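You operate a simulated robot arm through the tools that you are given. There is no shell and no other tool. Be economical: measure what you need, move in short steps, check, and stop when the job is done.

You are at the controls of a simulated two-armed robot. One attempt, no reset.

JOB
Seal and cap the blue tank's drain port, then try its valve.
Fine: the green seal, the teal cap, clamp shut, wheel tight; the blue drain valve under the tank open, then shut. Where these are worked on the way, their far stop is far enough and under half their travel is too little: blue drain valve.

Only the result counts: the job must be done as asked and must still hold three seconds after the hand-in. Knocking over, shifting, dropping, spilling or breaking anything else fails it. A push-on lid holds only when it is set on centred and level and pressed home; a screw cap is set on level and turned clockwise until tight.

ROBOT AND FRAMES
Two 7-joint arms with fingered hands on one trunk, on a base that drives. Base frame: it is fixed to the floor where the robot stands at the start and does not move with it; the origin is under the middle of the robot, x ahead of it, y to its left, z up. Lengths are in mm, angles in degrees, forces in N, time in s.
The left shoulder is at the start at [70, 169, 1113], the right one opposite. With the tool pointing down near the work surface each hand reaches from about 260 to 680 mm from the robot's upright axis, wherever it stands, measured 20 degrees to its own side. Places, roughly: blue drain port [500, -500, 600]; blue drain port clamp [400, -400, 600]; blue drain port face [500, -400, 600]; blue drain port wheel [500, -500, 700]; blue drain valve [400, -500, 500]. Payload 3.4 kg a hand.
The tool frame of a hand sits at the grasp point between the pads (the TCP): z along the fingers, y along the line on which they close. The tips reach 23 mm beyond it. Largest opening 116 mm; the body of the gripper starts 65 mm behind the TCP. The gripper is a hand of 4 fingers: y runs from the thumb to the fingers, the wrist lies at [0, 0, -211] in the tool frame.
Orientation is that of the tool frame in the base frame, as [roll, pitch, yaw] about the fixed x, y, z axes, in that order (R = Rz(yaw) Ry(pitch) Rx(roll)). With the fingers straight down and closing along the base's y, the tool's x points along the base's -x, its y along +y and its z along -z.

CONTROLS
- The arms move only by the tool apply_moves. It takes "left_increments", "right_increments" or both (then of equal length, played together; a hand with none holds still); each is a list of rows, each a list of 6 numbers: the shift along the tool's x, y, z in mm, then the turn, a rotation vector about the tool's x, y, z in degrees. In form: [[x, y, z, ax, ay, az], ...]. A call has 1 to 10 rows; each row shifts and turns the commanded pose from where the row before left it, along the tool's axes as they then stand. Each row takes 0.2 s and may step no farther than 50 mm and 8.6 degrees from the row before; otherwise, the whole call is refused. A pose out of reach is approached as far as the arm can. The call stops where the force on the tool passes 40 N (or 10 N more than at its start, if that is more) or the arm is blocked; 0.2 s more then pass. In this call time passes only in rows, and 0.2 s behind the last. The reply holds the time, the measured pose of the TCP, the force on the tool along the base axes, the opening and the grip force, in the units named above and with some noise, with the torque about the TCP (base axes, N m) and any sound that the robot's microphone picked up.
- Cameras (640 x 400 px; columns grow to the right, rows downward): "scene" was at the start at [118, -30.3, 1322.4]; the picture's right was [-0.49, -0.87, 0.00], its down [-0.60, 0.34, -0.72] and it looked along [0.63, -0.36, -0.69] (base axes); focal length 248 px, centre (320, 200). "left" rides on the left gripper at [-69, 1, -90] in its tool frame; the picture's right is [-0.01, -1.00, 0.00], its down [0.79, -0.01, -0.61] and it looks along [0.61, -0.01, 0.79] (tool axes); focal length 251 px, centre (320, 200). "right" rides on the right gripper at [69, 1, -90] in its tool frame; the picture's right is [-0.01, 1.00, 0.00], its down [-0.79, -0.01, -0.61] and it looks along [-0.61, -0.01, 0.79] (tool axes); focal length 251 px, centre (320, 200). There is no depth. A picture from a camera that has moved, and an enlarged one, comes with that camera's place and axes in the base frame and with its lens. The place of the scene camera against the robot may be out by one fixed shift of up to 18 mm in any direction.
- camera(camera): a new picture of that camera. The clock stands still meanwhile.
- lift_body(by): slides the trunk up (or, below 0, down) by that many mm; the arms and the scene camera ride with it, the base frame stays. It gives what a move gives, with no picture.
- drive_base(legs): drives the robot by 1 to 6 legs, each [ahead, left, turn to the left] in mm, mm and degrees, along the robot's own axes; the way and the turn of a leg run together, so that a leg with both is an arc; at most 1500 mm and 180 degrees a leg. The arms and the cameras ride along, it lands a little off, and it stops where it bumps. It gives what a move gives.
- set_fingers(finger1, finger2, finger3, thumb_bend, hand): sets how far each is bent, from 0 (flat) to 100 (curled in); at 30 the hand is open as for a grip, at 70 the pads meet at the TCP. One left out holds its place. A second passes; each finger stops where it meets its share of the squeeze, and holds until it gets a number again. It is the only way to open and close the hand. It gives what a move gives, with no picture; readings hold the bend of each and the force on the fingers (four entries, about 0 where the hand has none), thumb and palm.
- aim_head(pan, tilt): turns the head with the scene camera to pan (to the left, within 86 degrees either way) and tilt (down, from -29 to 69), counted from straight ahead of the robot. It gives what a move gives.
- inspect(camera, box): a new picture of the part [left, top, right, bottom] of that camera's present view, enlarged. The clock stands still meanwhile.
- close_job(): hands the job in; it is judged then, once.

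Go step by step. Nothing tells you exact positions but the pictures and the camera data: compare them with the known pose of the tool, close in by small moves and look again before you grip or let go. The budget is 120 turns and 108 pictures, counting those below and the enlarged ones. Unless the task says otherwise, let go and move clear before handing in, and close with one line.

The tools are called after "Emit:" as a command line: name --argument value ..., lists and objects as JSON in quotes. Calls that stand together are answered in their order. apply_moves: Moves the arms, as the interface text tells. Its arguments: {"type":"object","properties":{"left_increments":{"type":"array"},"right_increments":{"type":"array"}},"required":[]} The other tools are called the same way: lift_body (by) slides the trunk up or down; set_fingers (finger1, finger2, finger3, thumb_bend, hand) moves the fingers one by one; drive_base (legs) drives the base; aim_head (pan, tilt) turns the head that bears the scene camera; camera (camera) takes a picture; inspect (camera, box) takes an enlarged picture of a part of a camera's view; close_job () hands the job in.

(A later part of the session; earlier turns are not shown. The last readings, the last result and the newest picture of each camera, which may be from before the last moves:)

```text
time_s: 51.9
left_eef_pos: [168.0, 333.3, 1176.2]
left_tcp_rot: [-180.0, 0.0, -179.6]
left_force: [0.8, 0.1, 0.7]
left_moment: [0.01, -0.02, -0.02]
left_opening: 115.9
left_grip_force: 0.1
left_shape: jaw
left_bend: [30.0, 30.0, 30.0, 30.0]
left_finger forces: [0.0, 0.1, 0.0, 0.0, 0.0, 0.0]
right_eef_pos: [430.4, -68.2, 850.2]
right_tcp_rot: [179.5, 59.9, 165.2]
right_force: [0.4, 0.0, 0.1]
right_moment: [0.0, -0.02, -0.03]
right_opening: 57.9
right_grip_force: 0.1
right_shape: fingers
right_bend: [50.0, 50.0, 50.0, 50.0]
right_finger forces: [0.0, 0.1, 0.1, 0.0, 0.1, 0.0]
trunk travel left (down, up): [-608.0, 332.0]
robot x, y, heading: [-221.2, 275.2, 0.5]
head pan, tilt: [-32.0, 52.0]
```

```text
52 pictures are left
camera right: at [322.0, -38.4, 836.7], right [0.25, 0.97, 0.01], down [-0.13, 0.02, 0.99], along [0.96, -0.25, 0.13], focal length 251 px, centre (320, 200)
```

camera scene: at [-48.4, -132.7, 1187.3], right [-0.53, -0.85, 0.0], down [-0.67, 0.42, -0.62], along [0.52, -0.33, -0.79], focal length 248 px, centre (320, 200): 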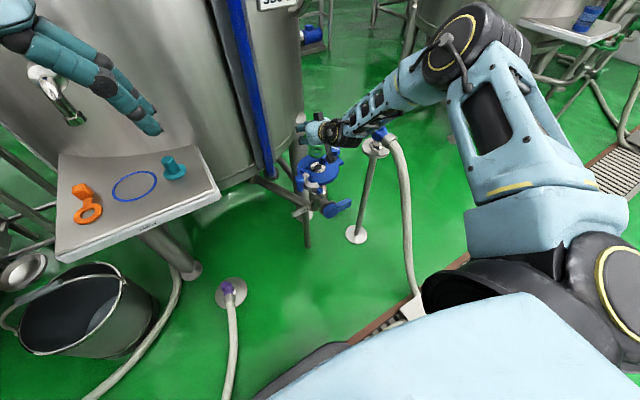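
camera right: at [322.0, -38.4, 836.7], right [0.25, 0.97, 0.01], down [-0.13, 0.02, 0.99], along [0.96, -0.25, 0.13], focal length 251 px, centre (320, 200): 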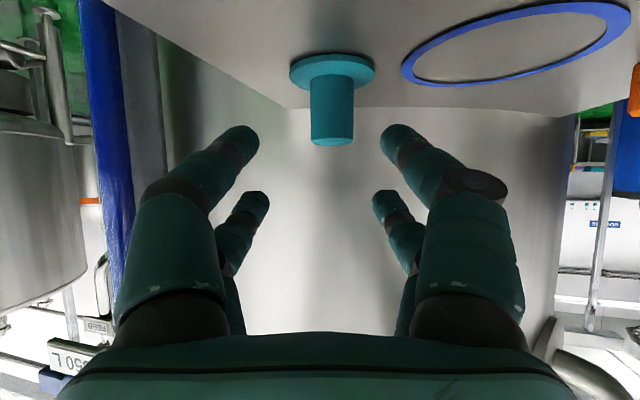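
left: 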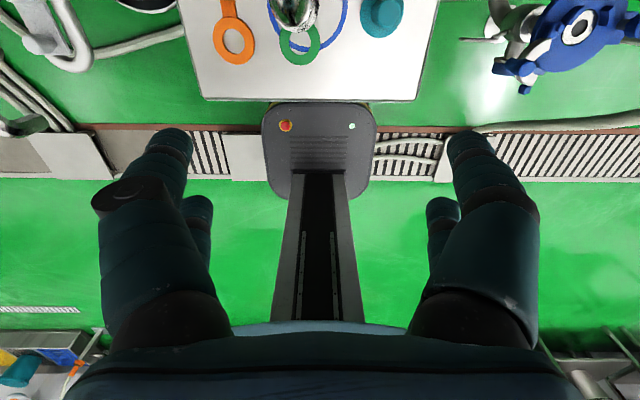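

Knob is ~8 mm to the left and 40 mm ahead of the grasp point. Drive ahead 41 mm, then lower.

Emit:
drive_base --legs '[[41, -2, 0]]'

Emit:
lift_body --by -13

Emit:
camera --camera "right"

```text
time_s: 52.7
left_eef_pos: [207.1, 332.1, 1176.9]
left_tcp_rot: [-179.9, 0.0, -179.6]
left_force: [1.1, -0.4, -0.4]
left_moment: [0.05, -0.03, 0.0]
left_opening: 115.9
left_grip_force: 0.1
left_shape: jaw
left_bend: [30.0, 30.0, 30.0, 30.0]
left_finger forces: [0.0, 0.0, 0.1, 0.1, 0.0, 0.0]
right_eef_pos: [469.9, -70.6, 852.1]
right_tcp_rot: [179.7, 60.0, 165.1]
right_force: [0.3, 0.0, -0.1]
right_moment: [0.0, -0.01, 0.01]
right_opening: 57.9
right_grip_force: 0.1
right_shape: fingers
right_bend: [50.0, 50.0, 50.0, 50.0]
right_finger forces: [0.1, 0.0, 0.2, 0.0, 0.0, 0.0]
trunk travel left (down, up): [-608.0, 332.0]
robot x, y, heading: [-182.1, 271.5, 0.4]
head pan, tilt: [-32.0, 52.0]
```

```text
time_s: 53.3
left_eef_pos: [209.9, 331.1, 1164.0]
left_tcp_rot: [-180.0, 0.0, -179.6]
left_force: [-0.5, -0.3, 0.8]
left_moment: [-0.01, 0.02, 0.0]
left_opening: 116.0
left_grip_force: 0.1
left_shape: jaw
left_bend: [30.0, 30.0, 30.0, 30.0]
left_finger forces: [0.0, 0.1, 0.0, 0.1, 0.1, 0.1]
right_eef_pos: [472.3, -69.5, 836.7]
right_tcp_rot: [179.6, 59.9, 165.1]
right_force: [0.1, -0.6, -0.6]
right_moment: [0.0, -0.01, 0.03]
right_opening: 57.9
right_grip_force: 0.1
right_shape: fingers
right_bend: [50.0, 50.0, 50.0, 50.0]
right_finger forces: [0.1, 0.0, 0.0, 0.0, 0.0, 0.1]
trunk travel left (down, up): [-595.0, 345.0]
robot x, y, heading: [-182.1, 274.7, 0.7]
head pan, tilt: [-32.0, 52.0]
```

```text
51 pictures are left
camera right: at [363.3, -40.3, 823.1], right [0.26, 0.97, 0.01], down [-0.12, 0.02, 0.99], along [0.96, -0.25, 0.13], focal length 251 px, centre (320, 200)
```

right: 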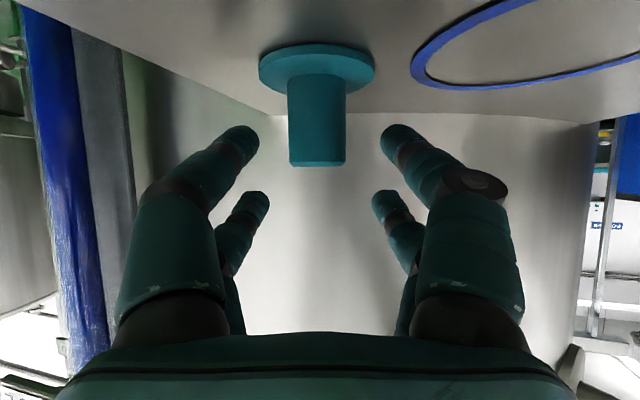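

Knob is centred. I lower 4 mm more and grip.

Emit:
lift_body --by -4

Emit:
set_fingers --hand "right" --finger1 70 --finger2 60 --finger3 60 --thumb_bend 70

Emit:
camera --camera "right"

```text
time_s: 53.9
left_eef_pos: [209.1, 331.8, 1159.0]
left_tcp_rot: [180.0, 0.0, -179.6]
left_force: [-0.6, 0.4, -0.5]
left_moment: [-0.01, 0.03, -0.03]
left_opening: 116.0
left_grip_force: 0.2
left_shape: jaw
left_bend: [30.0, 30.0, 30.0, 30.0]
left_finger forces: [0.0, 0.0, 0.0, 0.0, 0.0, 0.0]
right_eef_pos: [471.8, -70.4, 834.0]
right_tcp_rot: [179.5, 59.9, 165.1]
right_force: [0.2, 0.6, -0.3]
right_moment: [0.04, -0.02, 0.01]
right_opening: 57.7
right_grip_force: 0.1
right_shape: fingers
right_bend: [50.0, 50.0, 50.0, 50.0]
right_finger forces: [0.0, 0.1, 0.0, 0.0, 0.0, 0.0]
trunk travel left (down, up): [-591.0, 349.0]
robot x, y, heading: [-180.2, 276.9, 0.5]
head pan, tilt: [-32.0, 52.0]
```

```text
time_s: 54.9
left_eef_pos: [209.1, 330.8, 1158.4]
left_tcp_rot: [-180.0, 0.0, -179.5]
left_force: [0.1, 0.2, 0.3]
left_moment: [0.01, -0.03, -0.02]
left_opening: 115.9
left_grip_force: 0.0
left_shape: jaw
left_bend: [30.0, 30.0, 30.0, 30.0]
left_finger forces: [0.1, 0.1, 0.0, 0.0, 0.0, 0.0]
right_eef_pos: [471.3, -69.4, 833.8]
right_tcp_rot: [179.5, 59.8, 165.0]
right_force: [0.7, -0.2, -0.2]
right_moment: [0.01, -0.03, 0.0]
right_opening: 20.7
right_grip_force: 6.0
right_shape: fingers
right_bend: [62.0, 60.0, 60.0, 65.0]
right_finger forces: [5.9, 0.0, 0.0, 0.0, 6.3, 0.0]
trunk travel left (down, up): [-591.0, 349.0]
robot x, y, heading: [-177.8, 272.2, 0.8]
head pan, tilt: [-32.0, 52.0]
```

```text
50 pictures are left
camera right: at [362.9, -40.4, 819.4], right [0.26, 0.97, 0.01], down [-0.12, 0.02, 0.99], along [0.96, -0.25, 0.13], focal length 251 px, centre (320, 200)
```

right: 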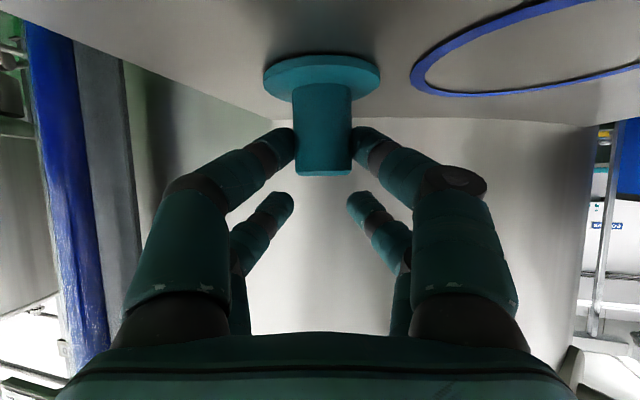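

Cap is held. Lift 20 mm, check, then back out.

Emit:
lift_body --by 25

Emit:
camera --camera "right"

Emit:
drive_base --legs '[[-190, 0, 0], [0, -375, 0]]'

```text
time_s: 55.6
left_eef_pos: [210.1, 331.3, 1183.2]
left_tcp_rot: [179.9, 0.0, -179.7]
left_force: [-0.5, 0.9, -0.4]
left_moment: [-0.02, -0.02, 0.02]
left_opening: 116.0
left_grip_force: 0.1
left_shape: jaw
left_bend: [30.0, 30.0, 30.0, 30.0]
left_finger forces: [0.1, 0.0, 0.1, 0.0, 0.1, 0.1]
right_eef_pos: [471.4, -70.5, 858.5]
right_tcp_rot: [179.5, 60.0, 165.1]
right_force: [-0.1, 0.7, -0.2]
right_moment: [0.03, 0.01, 0.02]
right_opening: 20.7
right_grip_force: 5.7
right_shape: fingers
right_bend: [62.0, 60.0, 60.0, 65.0]
right_finger forces: [6.0, 0.0, 0.0, 0.0, 6.3, 0.1]
trunk travel left (down, up): [-616.0, 324.0]
robot x, y, heading: [-179.7, 275.7, 0.7]
head pan, tilt: [-32.0, 52.0]
```

```text
49 pictures are left
camera right: at [363.1, -40.4, 844.3], right [0.26, 0.97, 0.01], down [-0.12, 0.02, 0.99], along [0.96, -0.25, 0.13], focal length 251 px, centre (320, 200)
```

right: 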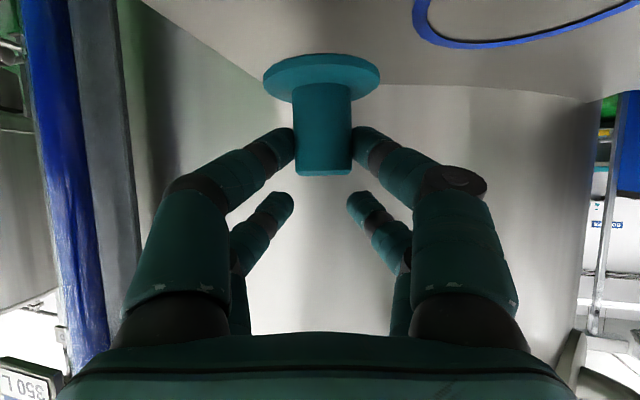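

```text
time_s: 59.1
left_eef_pos: [23.5, -48.7, 1184.2]
left_tcp_rot: [-180.0, 0.0, -179.2]
left_force: [-0.3, -0.1, -0.1]
left_moment: [-0.02, -0.01, 0.03]
left_opening: 115.9
left_grip_force: 0.0
left_shape: jaw
left_bend: [30.0, 30.0, 30.0, 30.0]
left_finger forces: [0.0, 0.0, 0.0, 0.1, 0.1, 0.0]
right_eef_pos: [288.0, -449.5, 858.1]
right_tcp_rot: [179.6, 59.9, 165.4]
right_force: [-0.6, 0.2, -1.0]
right_moment: [-0.04, 0.02, -0.02]
right_opening: 20.7
right_grip_force: 5.7
right_shape: fingers
right_bend: [62.0, 60.0, 60.0, 65.0]
right_finger forces: [5.8, 0.1, 0.1, 0.1, 6.3, 0.1]
trunk travel left (down, up): [-616.0, 324.0]
robot x, y, heading: [-361.1, -110.4, 0.8]
head pan, tilt: [-32.0, 52.0]
```

Cap held level. Drive ahead 172 mm over the port and lower to 40 mm above it, then inspect.

Emit:
drive_base --legs '[[172, -2, 0]]'

Emit:
lift_body --by -150

Emit:
inspect --camera "scene" --box '[290, 130, 370, 180]'

Emit:
camera --camera "right"

```text
time_s: 60.6
left_eef_pos: [197.3, -49.8, 1184.7]
left_tcp_rot: [-180.0, 0.1, -179.3]
left_force: [0.0, 0.8, -0.6]
left_moment: [-0.01, 0.0, -0.03]
left_opening: 115.8
left_grip_force: 0.0
left_shape: jaw
left_bend: [30.0, 30.0, 30.0, 30.0]
left_finger forces: [0.0, 0.1, 0.0, 0.1, 0.0, 0.0]
right_eef_pos: [461.4, -450.1, 859.3]
right_tcp_rot: [179.5, 60.0, 165.3]
right_force: [-0.2, 0.2, -0.6]
right_moment: [0.01, 0.01, -0.02]
right_opening: 21.0
right_grip_force: 5.6
right_shape: fingers
right_bend: [62.0, 60.0, 60.0, 65.0]
right_finger forces: [5.8, 0.0, 0.1, 0.0, 6.3, 0.1]
trunk travel left (down, up): [-616.0, 324.0]
robot x, y, heading: [-193.2, -114.0, 0.6]
head pan, tilt: [-32.0, 52.0]
```

```text
time_s: 62.4
left_eef_pos: [197.2, -50.3, 1033.9]
left_tcp_rot: [180.0, 0.1, -179.3]
left_force: [0.0, 0.9, 0.2]
left_moment: [0.02, -0.06, -0.04]
left_opening: 116.0
left_grip_force: 0.0
left_shape: jaw
left_bend: [30.0, 30.0, 30.0, 30.0]
left_finger forces: [0.1, 0.0, 0.1, 0.0, 0.0, 0.0]
right_eef_pos: [462.8, -449.2, 706.9]
right_tcp_rot: [179.5, 59.9, 165.3]
right_force: [0.2, -0.9, 0.1]
right_moment: [0.0, -0.02, -0.02]
right_opening: 20.8
right_grip_force: 6.4
right_shape: fingers
right_bend: [62.0, 60.0, 60.0, 65.0]
right_finger forces: [5.9, 0.0, 0.0, 0.1, 6.3, 0.1]
trunk travel left (down, up): [-466.0, 474.0]
robot x, y, heading: [-193.2, -109.2, 0.7]
head pan, tilt: [-32.0, 52.0]
```

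```text
8.00 times, centred on (330, 155) of scene
camera zoom: at [-80.8, -139.6, 1157.8], right [-0.52, -0.85, 0.0], down [-0.67, 0.41, -0.62], along [0.53, -0.32, -0.79], focal length 1980 px, centre (240, 560)
```

zoom: 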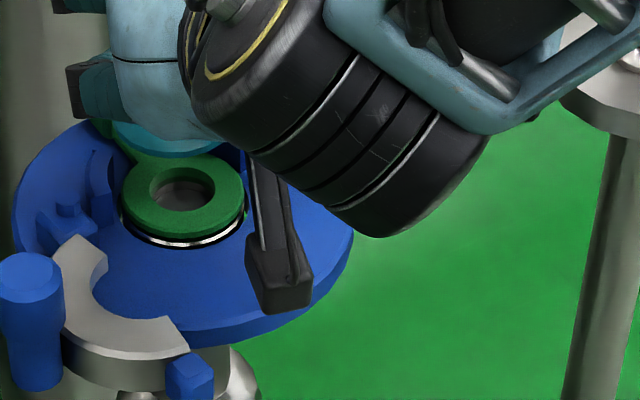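

```text
47 pictures are left
camera right: at [353.1, -421.2, 694.6], right [0.25, 0.97, 0.01], down [-0.13, 0.02, 0.99], along [0.96, -0.25, 0.13], focal length 251 px, centre (320, 200)
```

right: 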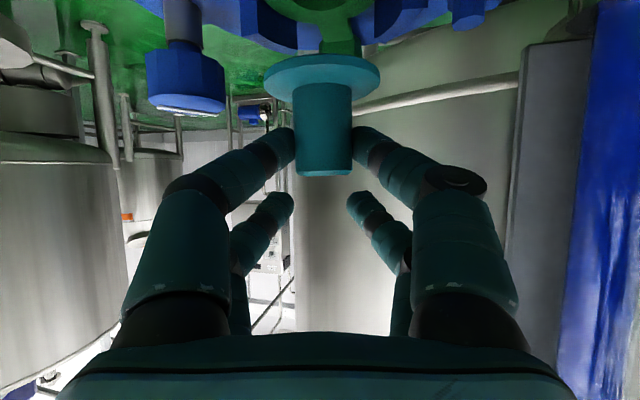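

Cap and seal line up laterally. Lowering 22 mm and checking from both cameras.

Emit:
lift_body --by -22

Emit:
inspect --camera "scene" --box '[290, 125, 350, 165]'

Emit:
inspect --camera "right" --box '[200, 0, 440, 150]'

```text
time_s: 63.0
left_eef_pos: [197.9, -48.8, 1013.2]
left_tcp_rot: [-180.0, 0.1, -179.3]
left_force: [-0.4, 0.2, 0.5]
left_moment: [-0.01, -0.02, -0.01]
left_opening: 116.0
left_grip_force: 0.0
left_shape: jaw
left_bend: [30.0, 30.0, 30.0, 30.0]
left_finger forces: [0.0, 0.0, 0.0, 0.0, 0.0, 0.1]
right_eef_pos: [461.7, -451.5, 687.3]
right_tcp_rot: [179.5, 59.9, 165.4]
right_force: [-0.3, -0.4, 0.8]
right_moment: [-0.05, -0.01, 0.02]
right_opening: 20.4
right_grip_force: 6.4
right_shape: fingers
right_bend: [62.0, 60.0, 60.0, 66.0]
right_finger forces: [6.1, 0.0, 0.1, 0.0, 6.7, 0.0]
trunk travel left (down, up): [-444.0, 496.0]
robot x, y, heading: [-191.5, -112.1, 0.8]
head pan, tilt: [-32.0, 52.0]
```

```text
10.00 times, centred on (320, 145) of scene
camera zoom: at [-81.0, -139.5, 1135.8], right [-0.52, -0.85, 0.0], down [-0.67, 0.41, -0.62], along [0.53, -0.32, -0.79], focal length 2475 px, centre (320, 750)
```

zoom: 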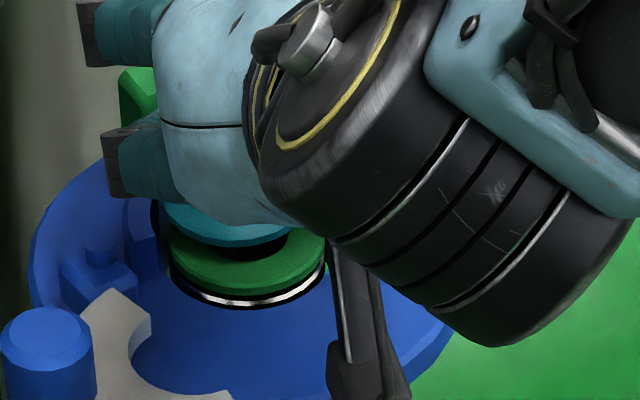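

```text
2.67 times, centred on (320, 75) of right
camera zoom: at [353.0, -421.2, 672.7], right [0.25, 0.97, 0.01], down [-0.13, 0.02, 0.99], along [0.96, -0.25, 0.13], focal length 670 px, centre (320, 533)
```

zoom: 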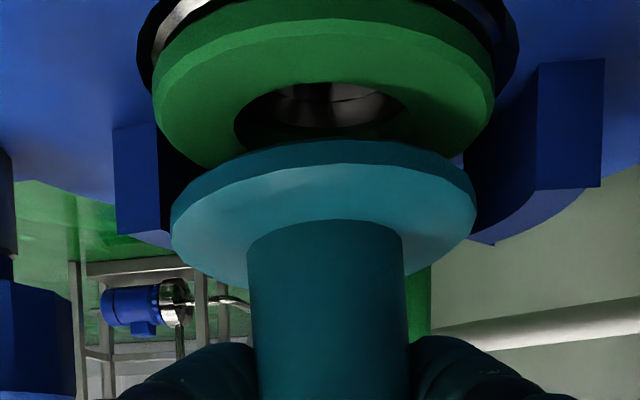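

The enlarged hand view shows the cap sits several mm too far forward relative to the seal. I pull it back 6 mm and re-check.

Emit:
apply_moves --right_increments '[[3, 0, -5.2, 0, 0, 0]]'

Emit:
inspect --camera "right" --box '[200, 0, 440, 150]'

Emit:
inspect --camera "scene" --box '[290, 125, 350, 165]'

```text
time_s: 63.5
left_eef_pos: [197.3, -50.3, 1013.3]
left_tcp_rot: [180.0, 0.0, -179.2]
left_force: [-0.4, 0.2, 0.2]
left_moment: [-0.02, -0.02, -0.01]
left_opening: 115.6
left_grip_force: 0.1
left_shape: jaw
left_bend: [30.0, 30.0, 30.0, 30.0]
left_finger forces: [0.0, 0.0, 0.0, 0.0, 0.0, 0.0]
right_eef_pos: [456.5, -448.9, 686.3]
right_tcp_rot: [179.4, 59.7, 165.2]
right_force: [0.6, 0.6, -0.9]
right_moment: [0.02, -0.02, 0.03]
right_opening: 20.8
right_grip_force: 5.9
right_shape: fingers
right_bend: [62.0, 60.0, 60.0, 66.0]
right_finger forces: [5.8, 0.1, 0.1, 0.0, 6.3, 0.1]
trunk travel left (down, up): [-444.0, 496.0]
robot x, y, heading: [-189.9, -109.6, 0.5]
head pan, tilt: [-32.0, 52.0]
```

```text
2.67 times, centred on (320, 75) of right
camera zoom: at [347.1, -419.6, 672.2], right [0.25, 0.97, 0.01], down [-0.12, 0.02, 0.99], along [0.96, -0.25, 0.13], focal length 670 px, centre (320, 533)
```

zoom: 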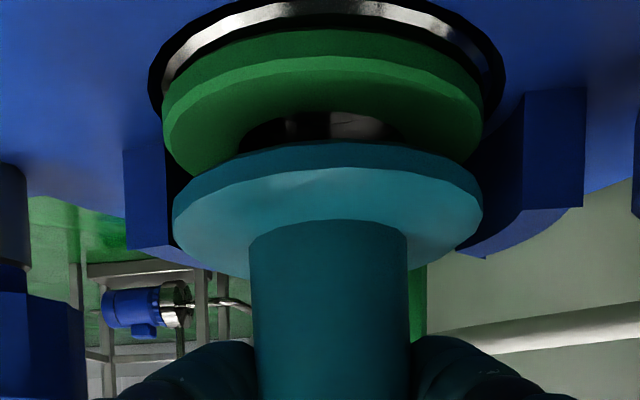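

```text
10.00 times, centred on (320, 145) of scene
camera zoom: at [-80.8, -139.8, 1135.8], right [-0.52, -0.85, 0.0], down [-0.67, 0.41, -0.62], along [0.53, -0.32, -0.79], focal length 2475 px, centre (320, 750)
```

zoom: 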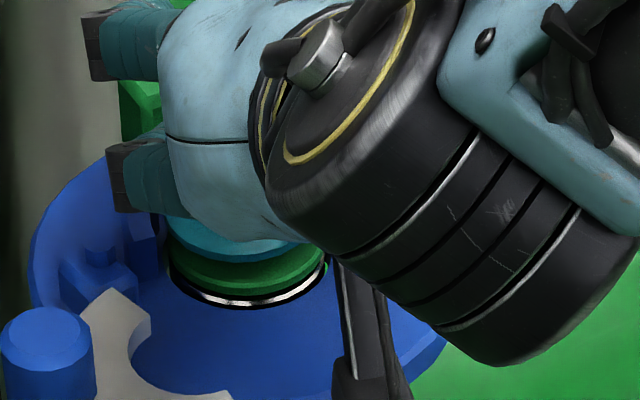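

Much closer; about 2 mm more back, then lower toward the seal.

Emit:
apply_moves --right_increments '[[1, 0, -1.7, 0, 0, 0]]'

Emit:
lift_body --by -7

Emit:
inspect --camera "right" --box '[200, 0, 440, 150]'

```text
time_s: 63.9
left_eef_pos: [197.6, -49.4, 1012.1]
left_tcp_rot: [180.0, 0.0, -179.3]
left_force: [1.0, -0.5, -0.4]
left_moment: [-0.02, 0.04, 0.02]
left_opening: 116.0
left_grip_force: 0.1
left_shape: jaw
left_bend: [30.0, 30.0, 30.0, 30.0]
left_finger forces: [0.1, 0.1, 0.1, 0.1, 0.0, 0.0]
right_eef_pos: [454.5, -447.7, 686.6]
right_tcp_rot: [179.4, 59.9, 165.3]
right_force: [-0.1, -0.4, -1.3]
right_moment: [-0.02, -0.01, -0.03]
right_opening: 20.9
right_grip_force: 5.8
right_shape: fingers
right_bend: [62.0, 60.0, 60.0, 66.0]
right_finger forces: [5.8, 0.0, 0.1, 0.0, 6.2, 0.1]
trunk travel left (down, up): [-444.0, 496.0]
robot x, y, heading: [-189.3, -114.3, 0.8]
head pan, tilt: [-32.0, 52.0]
```

```text
time_s: 64.4
left_eef_pos: [197.8, -50.5, 1004.6]
left_tcp_rot: [-179.9, 0.0, -179.2]
left_force: [-0.8, -0.1, -0.6]
left_moment: [-0.05, 0.0, 0.01]
left_opening: 116.1
left_grip_force: 0.0
left_shape: jaw
left_bend: [30.0, 30.0, 30.0, 30.0]
left_finger forces: [0.0, 0.0, 0.1, 0.0, 0.1, 0.0]
right_eef_pos: [454.5, -448.3, 679.7]
right_tcp_rot: [179.5, 59.8, 165.4]
right_force: [0.7, 0.0, -1.2]
right_moment: [-0.02, 0.02, -0.03]
right_opening: 20.8
right_grip_force: 6.1
right_shape: fingers
right_bend: [62.0, 60.0, 60.0, 66.0]
right_finger forces: [5.8, 0.1, 0.0, 0.0, 6.2, 0.1]
trunk travel left (down, up): [-437.0, 503.0]
robot x, y, heading: [-188.5, -111.9, 0.7]
head pan, tilt: [-32.0, 52.0]
```

```text
2.67 times, centred on (320, 75) of right
camera zoom: at [345.5, -419.2, 665.4], right [0.25, 0.97, 0.01], down [-0.13, 0.02, 0.99], along [0.96, -0.25, 0.13], focal length 670 px, centre (320, 533)
```

zoom: 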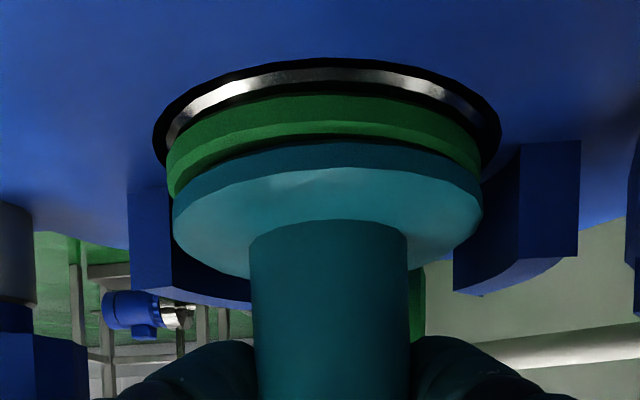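

Cap and seal now coincide in outline. Lower to contact in small steps.

Emit:
lift_body --by -3

Emit:
lift_body --by -2

Emit:
inspect --camera "right" --box '[200, 0, 440, 150]'

```text
time_s: 64.9
left_eef_pos: [197.3, -50.5, 1002.4]
left_tcp_rot: [179.9, 0.1, -179.2]
left_force: [-0.1, 1.4, -0.2]
left_moment: [-0.02, 0.02, -0.02]
left_opening: 115.9
left_grip_force: 0.1
left_shape: jaw
left_bend: [30.0, 30.0, 30.0, 30.0]
left_finger forces: [0.1, 0.0, 0.0, 0.0, 0.0, 0.0]
right_eef_pos: [453.6, -448.7, 677.8]
right_tcp_rot: [179.6, 60.1, 165.3]
right_force: [0.2, -0.5, 4.1]
right_moment: [0.06, -0.05, -0.05]
right_opening: 20.7
right_grip_force: 6.6
right_shape: fingers
right_bend: [63.0, 60.0, 60.0, 65.0]
right_finger forces: [6.2, 0.0, 0.1, 0.1, 6.9, 0.1]
trunk travel left (down, up): [-434.0, 506.0]
robot x, y, heading: [-193.1, -111.5, 0.7]
head pan, tilt: [-32.0, 52.0]
```

```text
time_s: 65.5
left_eef_pos: [196.6, -48.7, 999.9]
left_tcp_rot: [-179.9, 0.1, -179.3]
left_force: [0.3, -0.4, 0.8]
left_moment: [0.01, -0.03, -0.01]
left_opening: 116.2
left_grip_force: 0.1
left_shape: jaw
left_bend: [30.0, 30.0, 30.0, 30.0]
left_finger forces: [0.0, 0.0, 0.0, 0.1, 0.1, 0.0]
right_eef_pos: [454.7, -449.7, 675.9]
right_tcp_rot: [179.6, 60.1, 165.3]
right_force: [1.5, -0.9, 8.1]
right_moment: [-0.01, -0.08, -0.02]
right_opening: 20.3
right_grip_force: 6.9
right_shape: fingers
right_bend: [63.0, 60.0, 60.0, 65.0]
right_finger forces: [6.4, 0.0, 0.1, 0.0, 6.8, 0.0]
trunk travel left (down, up): [-432.0, 508.0]
robot x, y, heading: [-191.5, -110.7, 0.6]
head pan, tilt: [-32.0, 52.0]
```

```text
2.67 times, centred on (320, 75) of right
camera zoom: at [345.3, -418.9, 661.7], right [0.25, 0.97, 0.01], down [-0.13, 0.02, 0.99], along [0.96, -0.25, 0.13], focal length 670 px, centre (320, 533)
```

zoom: 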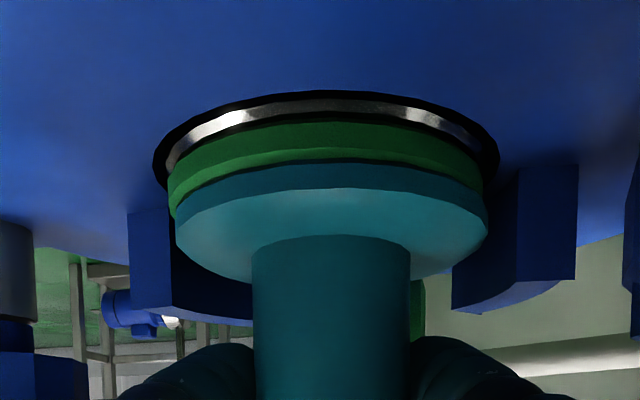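

Seated, but offset ~2 mm forward and ~1 mm left. I lift 3 mm, correct, and lower again.

Emit:
lift_body --by 4

Emit:
apply_moves --right_increments '[[1.2, -0.9, -2.1, 0, 0, 0]]'

Emit:
lift_body --by -4

Emit:
inspect --camera "right" --box '[200, 0, 440, 150]'

```text
time_s: 66.0
left_eef_pos: [195.9, -50.3, 1004.3]
left_tcp_rot: [179.9, 0.1, -179.4]
left_force: [0.6, -0.2, -0.5]
left_moment: [0.01, 0.01, -0.03]
left_opening: 116.1
left_grip_force: 0.1
left_shape: jaw
left_bend: [30.0, 30.0, 30.0, 30.0]
left_finger forces: [0.0, 0.0, 0.0, 0.1, 0.1, 0.0]
right_eef_pos: [453.8, -447.5, 678.7]
right_tcp_rot: [179.7, 59.9, 165.4]
right_force: [0.0, 0.3, 0.1]
right_moment: [-0.02, -0.03, -0.03]
right_opening: 20.5
right_grip_force: 6.3
right_shape: fingers
right_bend: [63.0, 60.0, 60.0, 65.0]
right_finger forces: [5.9, 0.1, 0.0, 0.0, 6.0, 0.0]
trunk travel left (down, up): [-436.0, 504.0]
robot x, y, heading: [-193.2, -112.9, 0.7]
head pan, tilt: [-32.0, 52.0]
```

```text
time_s: 66.4
left_eef_pos: [197.4, -50.4, 1003.5]
left_tcp_rot: [-180.0, -0.1, -179.3]
left_force: [0.8, -0.3, -0.8]
left_moment: [0.02, 0.01, 0.02]
left_opening: 116.1
left_grip_force: 0.1
left_shape: jaw
left_bend: [30.0, 30.0, 30.0, 30.0]
left_finger forces: [0.1, 0.0, 0.1, 0.1, 0.0, 0.0]
right_eef_pos: [451.2, -449.3, 677.4]
right_tcp_rot: [179.5, 59.9, 165.3]
right_force: [0.1, 0.0, -0.7]
right_moment: [-0.02, 0.01, 0.02]
right_opening: 20.5
right_grip_force: 6.4
right_shape: fingers
right_bend: [63.0, 60.0, 60.0, 65.0]
right_finger forces: [5.9, 0.0, 0.1, 0.1, 6.0, 0.1]
trunk travel left (down, up): [-436.0, 504.0]
robot x, y, heading: [-193.6, -111.8, 0.7]
head pan, tilt: [-32.0, 52.0]
```

```text
time_s: 66.9
left_eef_pos: [196.8, -49.4, 999.5]
left_tcp_rot: [180.0, 0.0, -179.3]
left_force: [-0.3, 0.0, 0.1]
left_moment: [0.0, 0.0, 0.01]
left_opening: 115.7
left_grip_force: 0.2
left_shape: jaw
left_bend: [30.0, 30.0, 30.0, 30.0]
left_finger forces: [0.0, 0.1, 0.0, 0.1, 0.1, 0.0]
right_eef_pos: [450.9, -448.5, 675.7]
right_tcp_rot: [179.4, 60.1, 165.3]
right_force: [-0.1, -0.9, 7.2]
right_moment: [0.02, -0.04, -0.03]
right_opening: 20.4
right_grip_force: 6.5
right_shape: fingers
right_bend: [63.0, 60.0, 60.0, 66.0]
right_finger forces: [6.3, 0.0, 0.0, 0.1, 6.6, 0.0]
trunk travel left (down, up): [-432.0, 508.0]
robot x, y, heading: [-194.9, -115.3, 0.7]
head pan, tilt: [-32.0, 52.0]
```

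```text
2.67 times, centred on (320, 75) of right
camera zoom: at [342.8, -419.5, 661.7], right [0.25, 0.97, 0.01], down [-0.13, 0.02, 0.99], along [0.96, -0.25, 0.13], focal length 670 px, centre (320, 533)
```

zoom: 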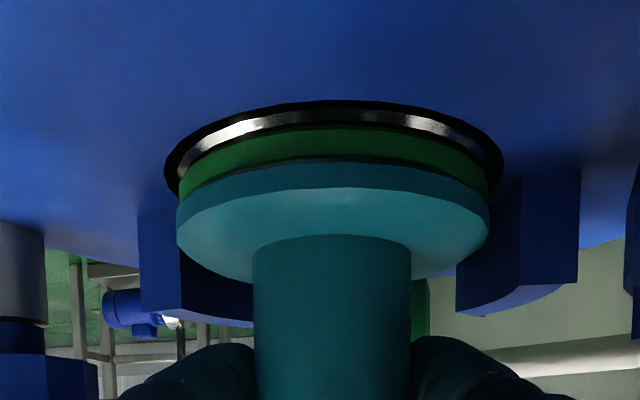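

Cap, seal and port are concentric now. I open the hand, raise the trunk and look.

Emit:
lift_body --by 1

Emit:
set_fingers --hand "right" --finger1 50 --finger2 50 --finger3 50 --thumb_bend 50

Emit:
lift_body --by 120

Emit:
inspect --camera "scene" --box '[280, 155, 360, 215]'

```text
time_s: 67.4
left_eef_pos: [196.1, -48.9, 1001.1]
left_tcp_rot: [179.9, 0.1, -179.3]
left_force: [-0.9, -0.6, -0.7]
left_moment: [0.01, 0.02, -0.03]
left_opening: 115.9
left_grip_force: 0.0
left_shape: jaw
left_bend: [30.0, 30.0, 30.0, 30.0]
left_finger forces: [0.1, 0.1, 0.1, 0.0, 0.1, 0.0]
right_eef_pos: [451.2, -449.5, 676.2]
right_tcp_rot: [179.6, 60.0, 165.3]
right_force: [0.3, -0.9, 6.9]
right_moment: [0.05, -0.04, 0.02]
right_opening: 20.2
right_grip_force: 6.5
right_shape: fingers
right_bend: [63.0, 60.0, 60.0, 66.0]
right_finger forces: [6.4, 0.0, 0.0, 0.0, 6.3, 0.0]
trunk travel left (down, up): [-433.0, 507.0]
robot x, y, heading: [-188.7, -108.2, 0.6]
head pan, tilt: [-32.0, 52.0]
```

```text
time_s: 68.4
left_eef_pos: [198.3, -48.6, 1001.1]
left_tcp_rot: [-180.0, 0.1, -179.3]
left_force: [0.2, 0.8, 0.3]
left_moment: [0.0, 0.0, 0.0]
left_opening: 115.8
left_grip_force: 0.1
left_shape: jaw
left_bend: [30.0, 30.0, 30.0, 30.0]
left_finger forces: [0.1, 0.1, 0.0, 0.1, 0.0, 0.1]
right_eef_pos: [451.3, -450.3, 675.6]
right_tcp_rot: [179.5, 59.9, 165.3]
right_force: [0.2, 0.3, -0.6]
right_moment: [0.0, -0.01, 0.0]
right_opening: 57.8
right_grip_force: 0.1
right_shape: fingers
right_bend: [50.0, 50.0, 50.0, 50.0]
right_finger forces: [0.0, 0.0, 0.0, 0.0, 0.1, 0.0]
trunk travel left (down, up): [-433.0, 507.0]
robot x, y, heading: [-187.8, -113.7, 0.8]
head pan, tilt: [-32.0, 52.0]
```

```text
time_s: 69.9
left_eef_pos: [197.2, -51.9, 1120.1]
left_tcp_rot: [180.0, 0.0, -179.2]
left_force: [0.1, -0.2, 0.1]
left_moment: [-0.01, -0.01, 0.01]
left_opening: 116.0
left_grip_force: 0.1
left_shape: jaw
left_bend: [30.0, 30.0, 30.0, 30.0]
left_finger forces: [0.0, 0.0, 0.1, 0.1, 0.0, 0.0]
right_eef_pos: [451.0, -449.4, 794.2]
right_tcp_rot: [179.5, 59.7, 165.3]
right_force: [-0.3, -0.2, -0.7]
right_moment: [0.02, 0.0, 0.03]
right_opening: 57.4
right_grip_force: 0.1
right_shape: fingers
right_bend: [50.0, 50.0, 50.0, 50.0]
right_finger forces: [0.1, 0.0, 0.0, 0.1, 0.0, 0.0]
trunk travel left (down, up): [-553.0, 387.0]
robot x, y, heading: [-191.8, -110.5, 0.5]
head pan, tilt: [-32.0, 52.0]
```

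```text
6.67 times, centred on (320, 185) of scene
camera zoom: at [-80.4, -139.6, 1244.7], right [-0.52, -0.85, 0.0], down [-0.67, 0.41, -0.62], along [0.53, -0.32, -0.79], focal length 1650 px, centre (320, 300)
```

zoom: 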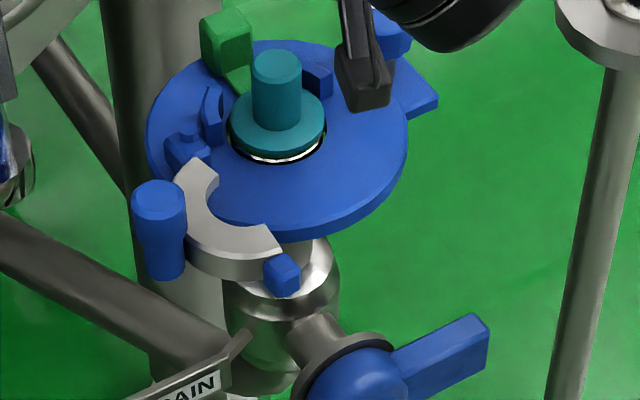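

Cap is on. Clamp handle stands at about [401,-352], top z≈672, hinge about [454,-395]; closing means swinging it ~90° to about [411,-448]. I drive so the hand is over the handle.

Emit:
drive_base --legs '[[-46, 96, 0]]'

Emit:
lift_body --by -65

Emit:
camera --camera "right"

```text
time_s: 71.1
left_eef_pos: [151.5, 45.7, 1121.0]
left_tcp_rot: [-180.0, 0.0, -179.5]
left_force: [-0.6, -0.4, 1.1]
left_moment: [-0.02, -0.02, -0.02]
left_opening: 116.0
left_grip_force: 0.1
left_shape: jaw
left_bend: [30.0, 30.0, 30.0, 30.0]
left_finger forces: [0.0, 0.0, 0.0, 0.1, 0.0, 0.0]
right_eef_pos: [402.5, -354.8, 795.8]
right_tcp_rot: [179.4, 59.9, 165.3]
right_force: [0.6, 0.0, 0.3]
right_moment: [-0.01, -0.01, 0.0]
right_opening: 57.6
right_grip_force: 0.1
right_shape: fingers
right_bend: [50.0, 50.0, 50.0, 50.0]
right_finger forces: [0.0, 0.0, 0.0, 0.1, 0.0, 0.0]
trunk travel left (down, up): [-553.0, 387.0]
robot x, y, heading: [-239.3, -17.5, 0.7]
head pan, tilt: [-32.0, 52.0]
```

```text
time_s: 72.1
left_eef_pos: [150.4, 46.7, 1057.4]
left_tcp_rot: [-179.9, 0.0, -179.3]
left_force: [0.1, 0.4, 0.7]
left_moment: [-0.05, 0.02, 0.0]
left_opening: 115.9
left_grip_force: 0.0
left_shape: jaw
left_bend: [30.0, 30.0, 30.0, 30.0]
left_finger forces: [0.0, 0.0, 0.1, 0.1, 0.1, 0.0]
right_eef_pos: [404.6, -354.7, 731.2]
right_tcp_rot: [179.5, 59.9, 165.4]
right_force: [0.1, 0.4, -0.1]
right_moment: [-0.01, 0.04, 0.0]
right_opening: 57.5
right_grip_force: 0.1
right_shape: fingers
right_bend: [50.0, 50.0, 50.0, 50.0]
right_finger forces: [0.0, 0.0, 0.0, 0.1, 0.0, 0.0]
trunk travel left (down, up): [-488.0, 452.0]
robot x, y, heading: [-238.1, -16.4, 0.5]
head pan, tilt: [-32.0, 52.0]
```

```text
38 pictures are left
camera right: at [295.1, -324.4, 716.5], right [0.25, 0.97, 0.01], down [-0.13, 0.02, 0.99], along [0.96, -0.25, 0.13], focal length 251 px, centre (320, 200)
```

right: 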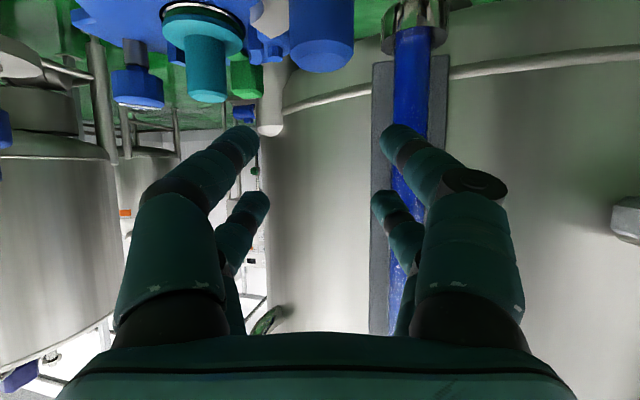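

Handle is right below the lower digits. I lower 50 mm and close lightly.

Emit:
lift_body --by -49

Emit:
set_fingers --hand "right" --finger1 70 --finger2 50 --finger3 50 --thumb_bend 70

Emit:
camera --camera "right"

```text
time_s: 73.0
left_eef_pos: [149.6, 45.2, 1008.2]
left_tcp_rot: [180.0, 0.0, -179.4]
left_force: [0.7, 0.7, 0.3]
left_moment: [0.0, 0.05, 0.03]
left_opening: 115.8
left_grip_force: 0.0
left_shape: jaw
left_bend: [30.0, 30.0, 30.0, 30.0]
left_finger forces: [0.0, 0.1, 0.1, 0.0, 0.1, 0.1]
right_eef_pos: [404.2, -353.5, 680.9]
right_tcp_rot: [179.5, 59.9, 165.2]
right_force: [-0.2, 0.4, 0.7]
right_moment: [0.02, 0.03, 0.01]
right_opening: 57.4
right_grip_force: 0.0
right_shape: fingers
right_bend: [50.0, 50.0, 50.0, 50.0]
right_finger forces: [0.1, 0.1, 0.0, 0.1, 0.0, 0.0]
trunk travel left (down, up): [-439.0, 501.0]
robot x, y, heading: [-240.6, -13.1, 0.5]
head pan, tilt: [-32.0, 52.0]
```

```text
time_s: 74.0
left_eef_pos: [150.0, 45.3, 1006.1]
left_tcp_rot: [-180.0, 0.0, -179.5]
left_force: [0.0, -0.4, 0.6]
left_moment: [-0.02, -0.01, 0.01]
left_opening: 115.8
left_grip_force: 0.1
left_shape: jaw
left_bend: [30.0, 30.0, 30.0, 30.0]
left_finger forces: [0.0, 0.0, 0.0, 0.0, 0.1, 0.0]
right_eef_pos: [404.2, -354.0, 680.0]
right_tcp_rot: [179.5, 60.0, 165.2]
right_force: [2.9, -2.3, 0.7]
right_moment: [-0.01, -0.07, -0.03]
right_opening: 16.4
right_grip_force: 4.8
right_shape: fingers
right_bend: [64.0, 50.0, 50.0, 65.0]
right_finger forces: [4.3, 0.1, 0.0, 0.0, 5.6, 0.1]
trunk travel left (down, up): [-439.0, 501.0]
robot x, y, heading: [-238.3, -11.8, 0.6]
head pan, tilt: [-32.0, 52.0]
```

```text
37 pictures are left
camera right: at [295.5, -324.7, 667.1], right [0.25, 0.97, 0.01], down [-0.12, 0.02, 0.99], along [0.96, -0.25, 0.13], focal length 251 px, centre (320, 200)
```

right: 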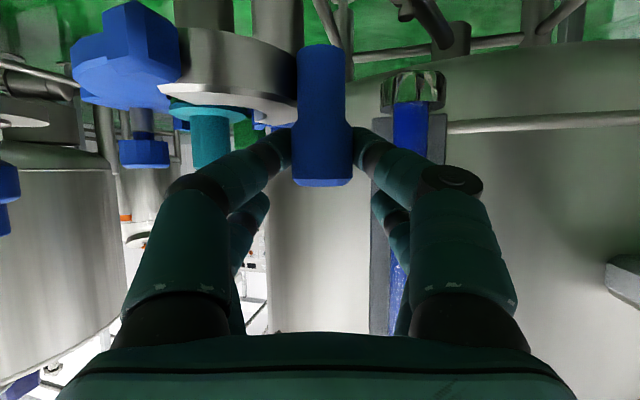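

Handle is held. I swing it along its arc, first half.

Emit:
apply_moves --right_increments '[[1.2, -8.8, -2.2, 0, 0, 0], [1.3, -8.8, -2.2, 0, 0, 0], [0.2, -9.1, -0.2, 0, 0, 0], [0, -9.2, -0.1, 0, 0, 0], [-1.1, -8.9, 1.9, 0, 0, 0], [-1.1, -8.8, 2, 0, 0, 0]]'

Emit:
camera --camera "right"

```text
time_s: 75.5
left_eef_pos: [150.5, 46.1, 1006.6]
left_tcp_rot: [-180.0, -0.1, -179.4]
left_force: [0.4, -1.3, -1.3]
left_moment: [-0.01, -0.02, 0.04]
left_opening: 115.8
left_grip_force: 0.1
left_shape: jaw
left_bend: [30.0, 30.0, 30.0, 30.0]
left_finger forces: [0.0, 0.0, 0.0, 0.0, 0.1, 0.0]
right_eef_pos: [390.0, -405.2, 680.0]
right_tcp_rot: [179.7, 59.9, 165.2]
right_force: [6.0, 1.3, -0.3]
right_moment: [0.04, -0.15, 0.03]
right_opening: 15.3
right_grip_force: 4.7
right_shape: fingers
right_bend: [65.0, 50.0, 50.0, 66.0]
right_finger forces: [4.8, 0.0, 0.0, 0.1, 4.9, 0.0]
trunk travel left (down, up): [-439.0, 501.0]
robot x, y, heading: [-236.9, -15.7, 0.7]
head pan, tilt: [-32.0, 52.0]
```

```text
36 pictures are left
camera right: at [280.8, -376.5, 666.5], right [0.25, 0.97, 0.01], down [-0.12, 0.02, 0.99], along [0.96, -0.25, 0.13], focal length 251 px, centre (320, 200)
```

right: 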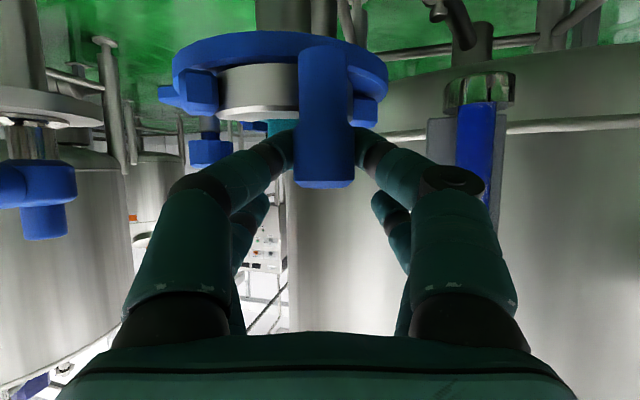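

Clamp arm is following. Second half of the swing.

Emit:
apply_moves --right_increments '[[-2.7, -8, 5, 0, 0, 0], [-2.2, -8, 3.9, 0, 0, 0], [-3.1, -6.6, 5.5, 0, 0, 0], [-3.2, -6.5, 5.5, 0, 0, 0], [-3.9, -4.7, 6.7, 0, 0, 0], [-3.9, -4.7, 6.8, 0, 0, 0]]'

Emit:
camera --camera "right"

Emit:
camera --camera "scene"

```text
time_s: 76.8
left_eef_pos: [149.5, 45.8, 1005.7]
left_tcp_rot: [-179.9, 0.0, -179.4]
left_force: [1.2, -0.8, 0.1]
left_moment: [0.01, -0.03, 0.01]
left_opening: 115.8
left_grip_force: 0.2
left_shape: jaw
left_bend: [30.0, 30.0, 30.0, 30.0]
left_finger forces: [0.1, 0.0, 0.0, 0.0, 0.1, 0.0]
right_eef_pos: [417.8, -454.1, 681.1]
right_tcp_rot: [179.6, 60.0, 165.2]
right_force: [1.2, 1.8, -0.1]
right_moment: [0.02, -0.02, -0.04]
right_opening: 7.9
right_grip_force: 1.6
right_shape: fingers
right_bend: [67.0, 50.0, 50.0, 69.0]
right_finger forces: [2.7, 0.0, 0.2, 0.0, 0.8, 0.0]
trunk travel left (down, up): [-439.0, 501.0]
robot x, y, heading: [-237.7, -13.6, 0.5]
head pan, tilt: [-32.0, 52.0]
```

```text
35 pictures are left
camera right: at [309.4, -423.6, 666.1], right [0.25, 0.97, 0.01], down [-0.12, 0.02, 0.99], along [0.96, -0.25, 0.13], focal length 251 px, centre (320, 200)
```

right: 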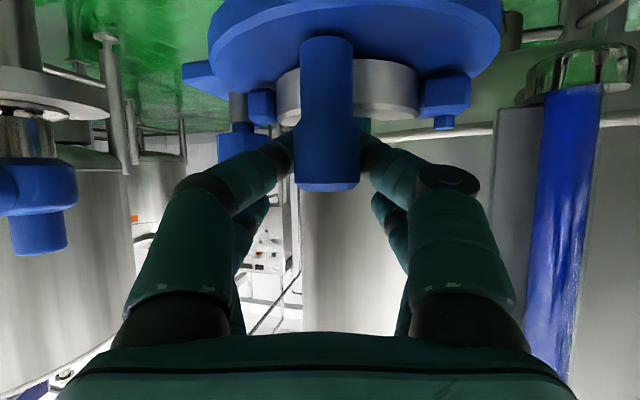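

```text
34 pictures are left
camera scene: at [-127.6, -43.3, 1130.7], right [-0.52, -0.85, 0.0], down [-0.67, 0.41, -0.62], along [0.53, -0.32, -0.79], focal length 248 px, centre (320, 200)
```

scene: 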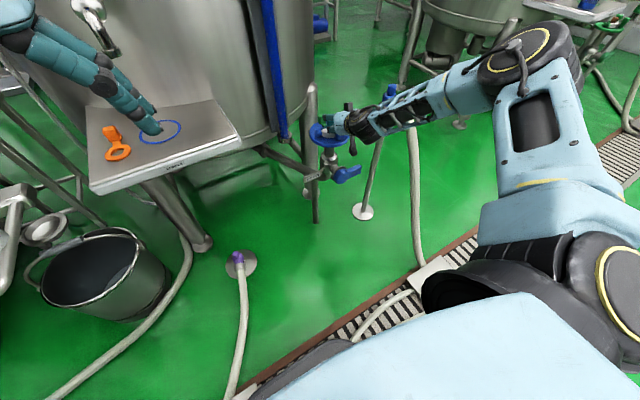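

The arm has come to its stop (handle slid in the grip). I open, raise and inspect.

Emit:
set_fingers --hand "right" --finger1 50 --finger2 50 --finger3 50 --thumb_bend 50

Emit:
lift_body --by 90

Emit:
drive_base --legs '[[-60, 0, 0]]'

Emit:
inspect --camera "scene" --box '[290, 120, 370, 180]'

Emit:
camera --camera "right"

```text
time_s: 77.8
left_eef_pos: [150.1, 46.1, 1007.0]
left_tcp_rot: [180.0, 0.0, -179.4]
left_force: [-0.3, -0.4, 0.7]
left_moment: [0.03, 0.02, 0.0]
left_opening: 116.1
left_grip_force: 0.1
left_shape: jaw
left_bend: [30.0, 30.0, 30.0, 30.0]
left_finger forces: [0.0, 0.0, 0.0, 0.0, 0.1, 0.0]
right_eef_pos: [417.9, -452.5, 679.8]
right_tcp_rot: [179.5, 59.8, 165.4]
right_force: [-0.2, 0.4, 0.4]
right_moment: [0.01, 0.02, -0.01]
right_opening: 57.5
right_grip_force: 0.0
right_shape: fingers
right_bend: [50.0, 50.0, 50.0, 50.0]
right_finger forces: [0.0, 0.0, 0.1, 0.0, 0.1, 0.1]
trunk travel left (down, up): [-439.0, 501.0]
robot x, y, heading: [-238.2, -11.4, 0.7]
head pan, tilt: [-32.0, 52.0]
```

```text
time_s: 79.1
left_eef_pos: [150.1, 44.2, 1097.2]
left_tcp_rot: [180.0, -0.1, -179.3]
left_force: [0.5, -0.2, -0.3]
left_moment: [0.0, 0.04, 0.01]
left_opening: 115.7
left_grip_force: 0.0
left_shape: jaw
left_bend: [30.0, 30.0, 30.0, 30.0]
left_finger forces: [0.1, 0.1, 0.1, 0.0, 0.1, 0.0]
right_eef_pos: [419.1, -453.5, 769.6]
right_tcp_rot: [179.5, 59.9, 165.4]
right_force: [1.1, -0.6, 0.0]
right_moment: [0.0, -0.01, 0.01]
right_opening: 57.6
right_grip_force: 0.0
right_shape: fingers
right_bend: [50.0, 50.0, 50.0, 50.0]
right_finger forces: [0.0, 0.0, 0.0, 0.1, 0.0, 0.0]
trunk travel left (down, up): [-529.0, 411.0]
robot x, y, heading: [-244.3, -12.4, 0.5]
head pan, tilt: [-32.0, 52.0]
```

```text
time_s: 80.1
left_eef_pos: [90.8, 45.1, 1097.1]
left_tcp_rot: [-180.0, 0.1, -179.6]
left_force: [-0.5, 0.2, 0.0]
left_moment: [0.01, -0.02, 0.0]
left_opening: 115.8
left_grip_force: 0.1
left_shape: jaw
left_bend: [30.0, 30.0, 30.0, 30.0]
left_finger forces: [0.0, 0.1, 0.0, 0.0, 0.1, 0.1]
right_eef_pos: [356.0, -454.4, 770.7]
right_tcp_rot: [179.5, 59.8, 165.2]
right_force: [-0.2, -0.5, 0.7]
right_moment: [0.01, -0.01, -0.03]
right_opening: 57.5
right_grip_force: 0.2
right_shape: fingers
right_bend: [50.0, 50.0, 50.0, 50.0]
right_finger forces: [0.0, 0.1, 0.0, 0.1, 0.0, 0.0]
trunk travel left (down, up): [-529.0, 411.0]
robot x, y, heading: [-300.8, -17.8, 0.6]
head pan, tilt: [-32.0, 52.0]
```

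```text
6.67 times, centred on (330, 150) of scene
camera zoom: at [-188.8, -44.5, 1220.8], right [-0.52, -0.85, 0.0], down [-0.67, 0.41, -0.62], along [0.53, -0.32, -0.79], focal length 1650 px, centre (253, 533)
```

zoom: 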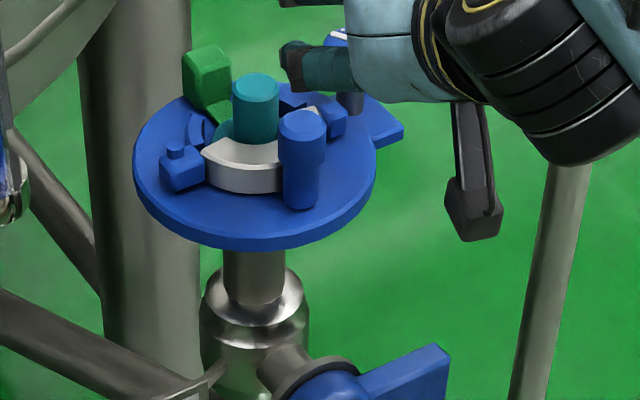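

```text
32 pictures are left
camera right: at [248.2, -424.9, 756.5], right [0.25, 0.97, 0.01], down [-0.13, 0.02, 0.99], along [0.96, -0.25, 0.13], focal length 251 px, centre (320, 200)
```

right: 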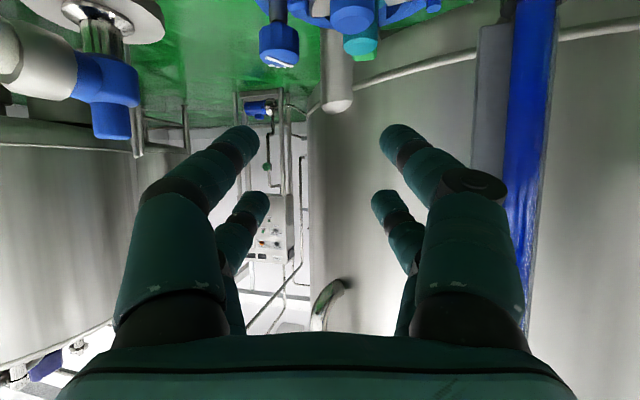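

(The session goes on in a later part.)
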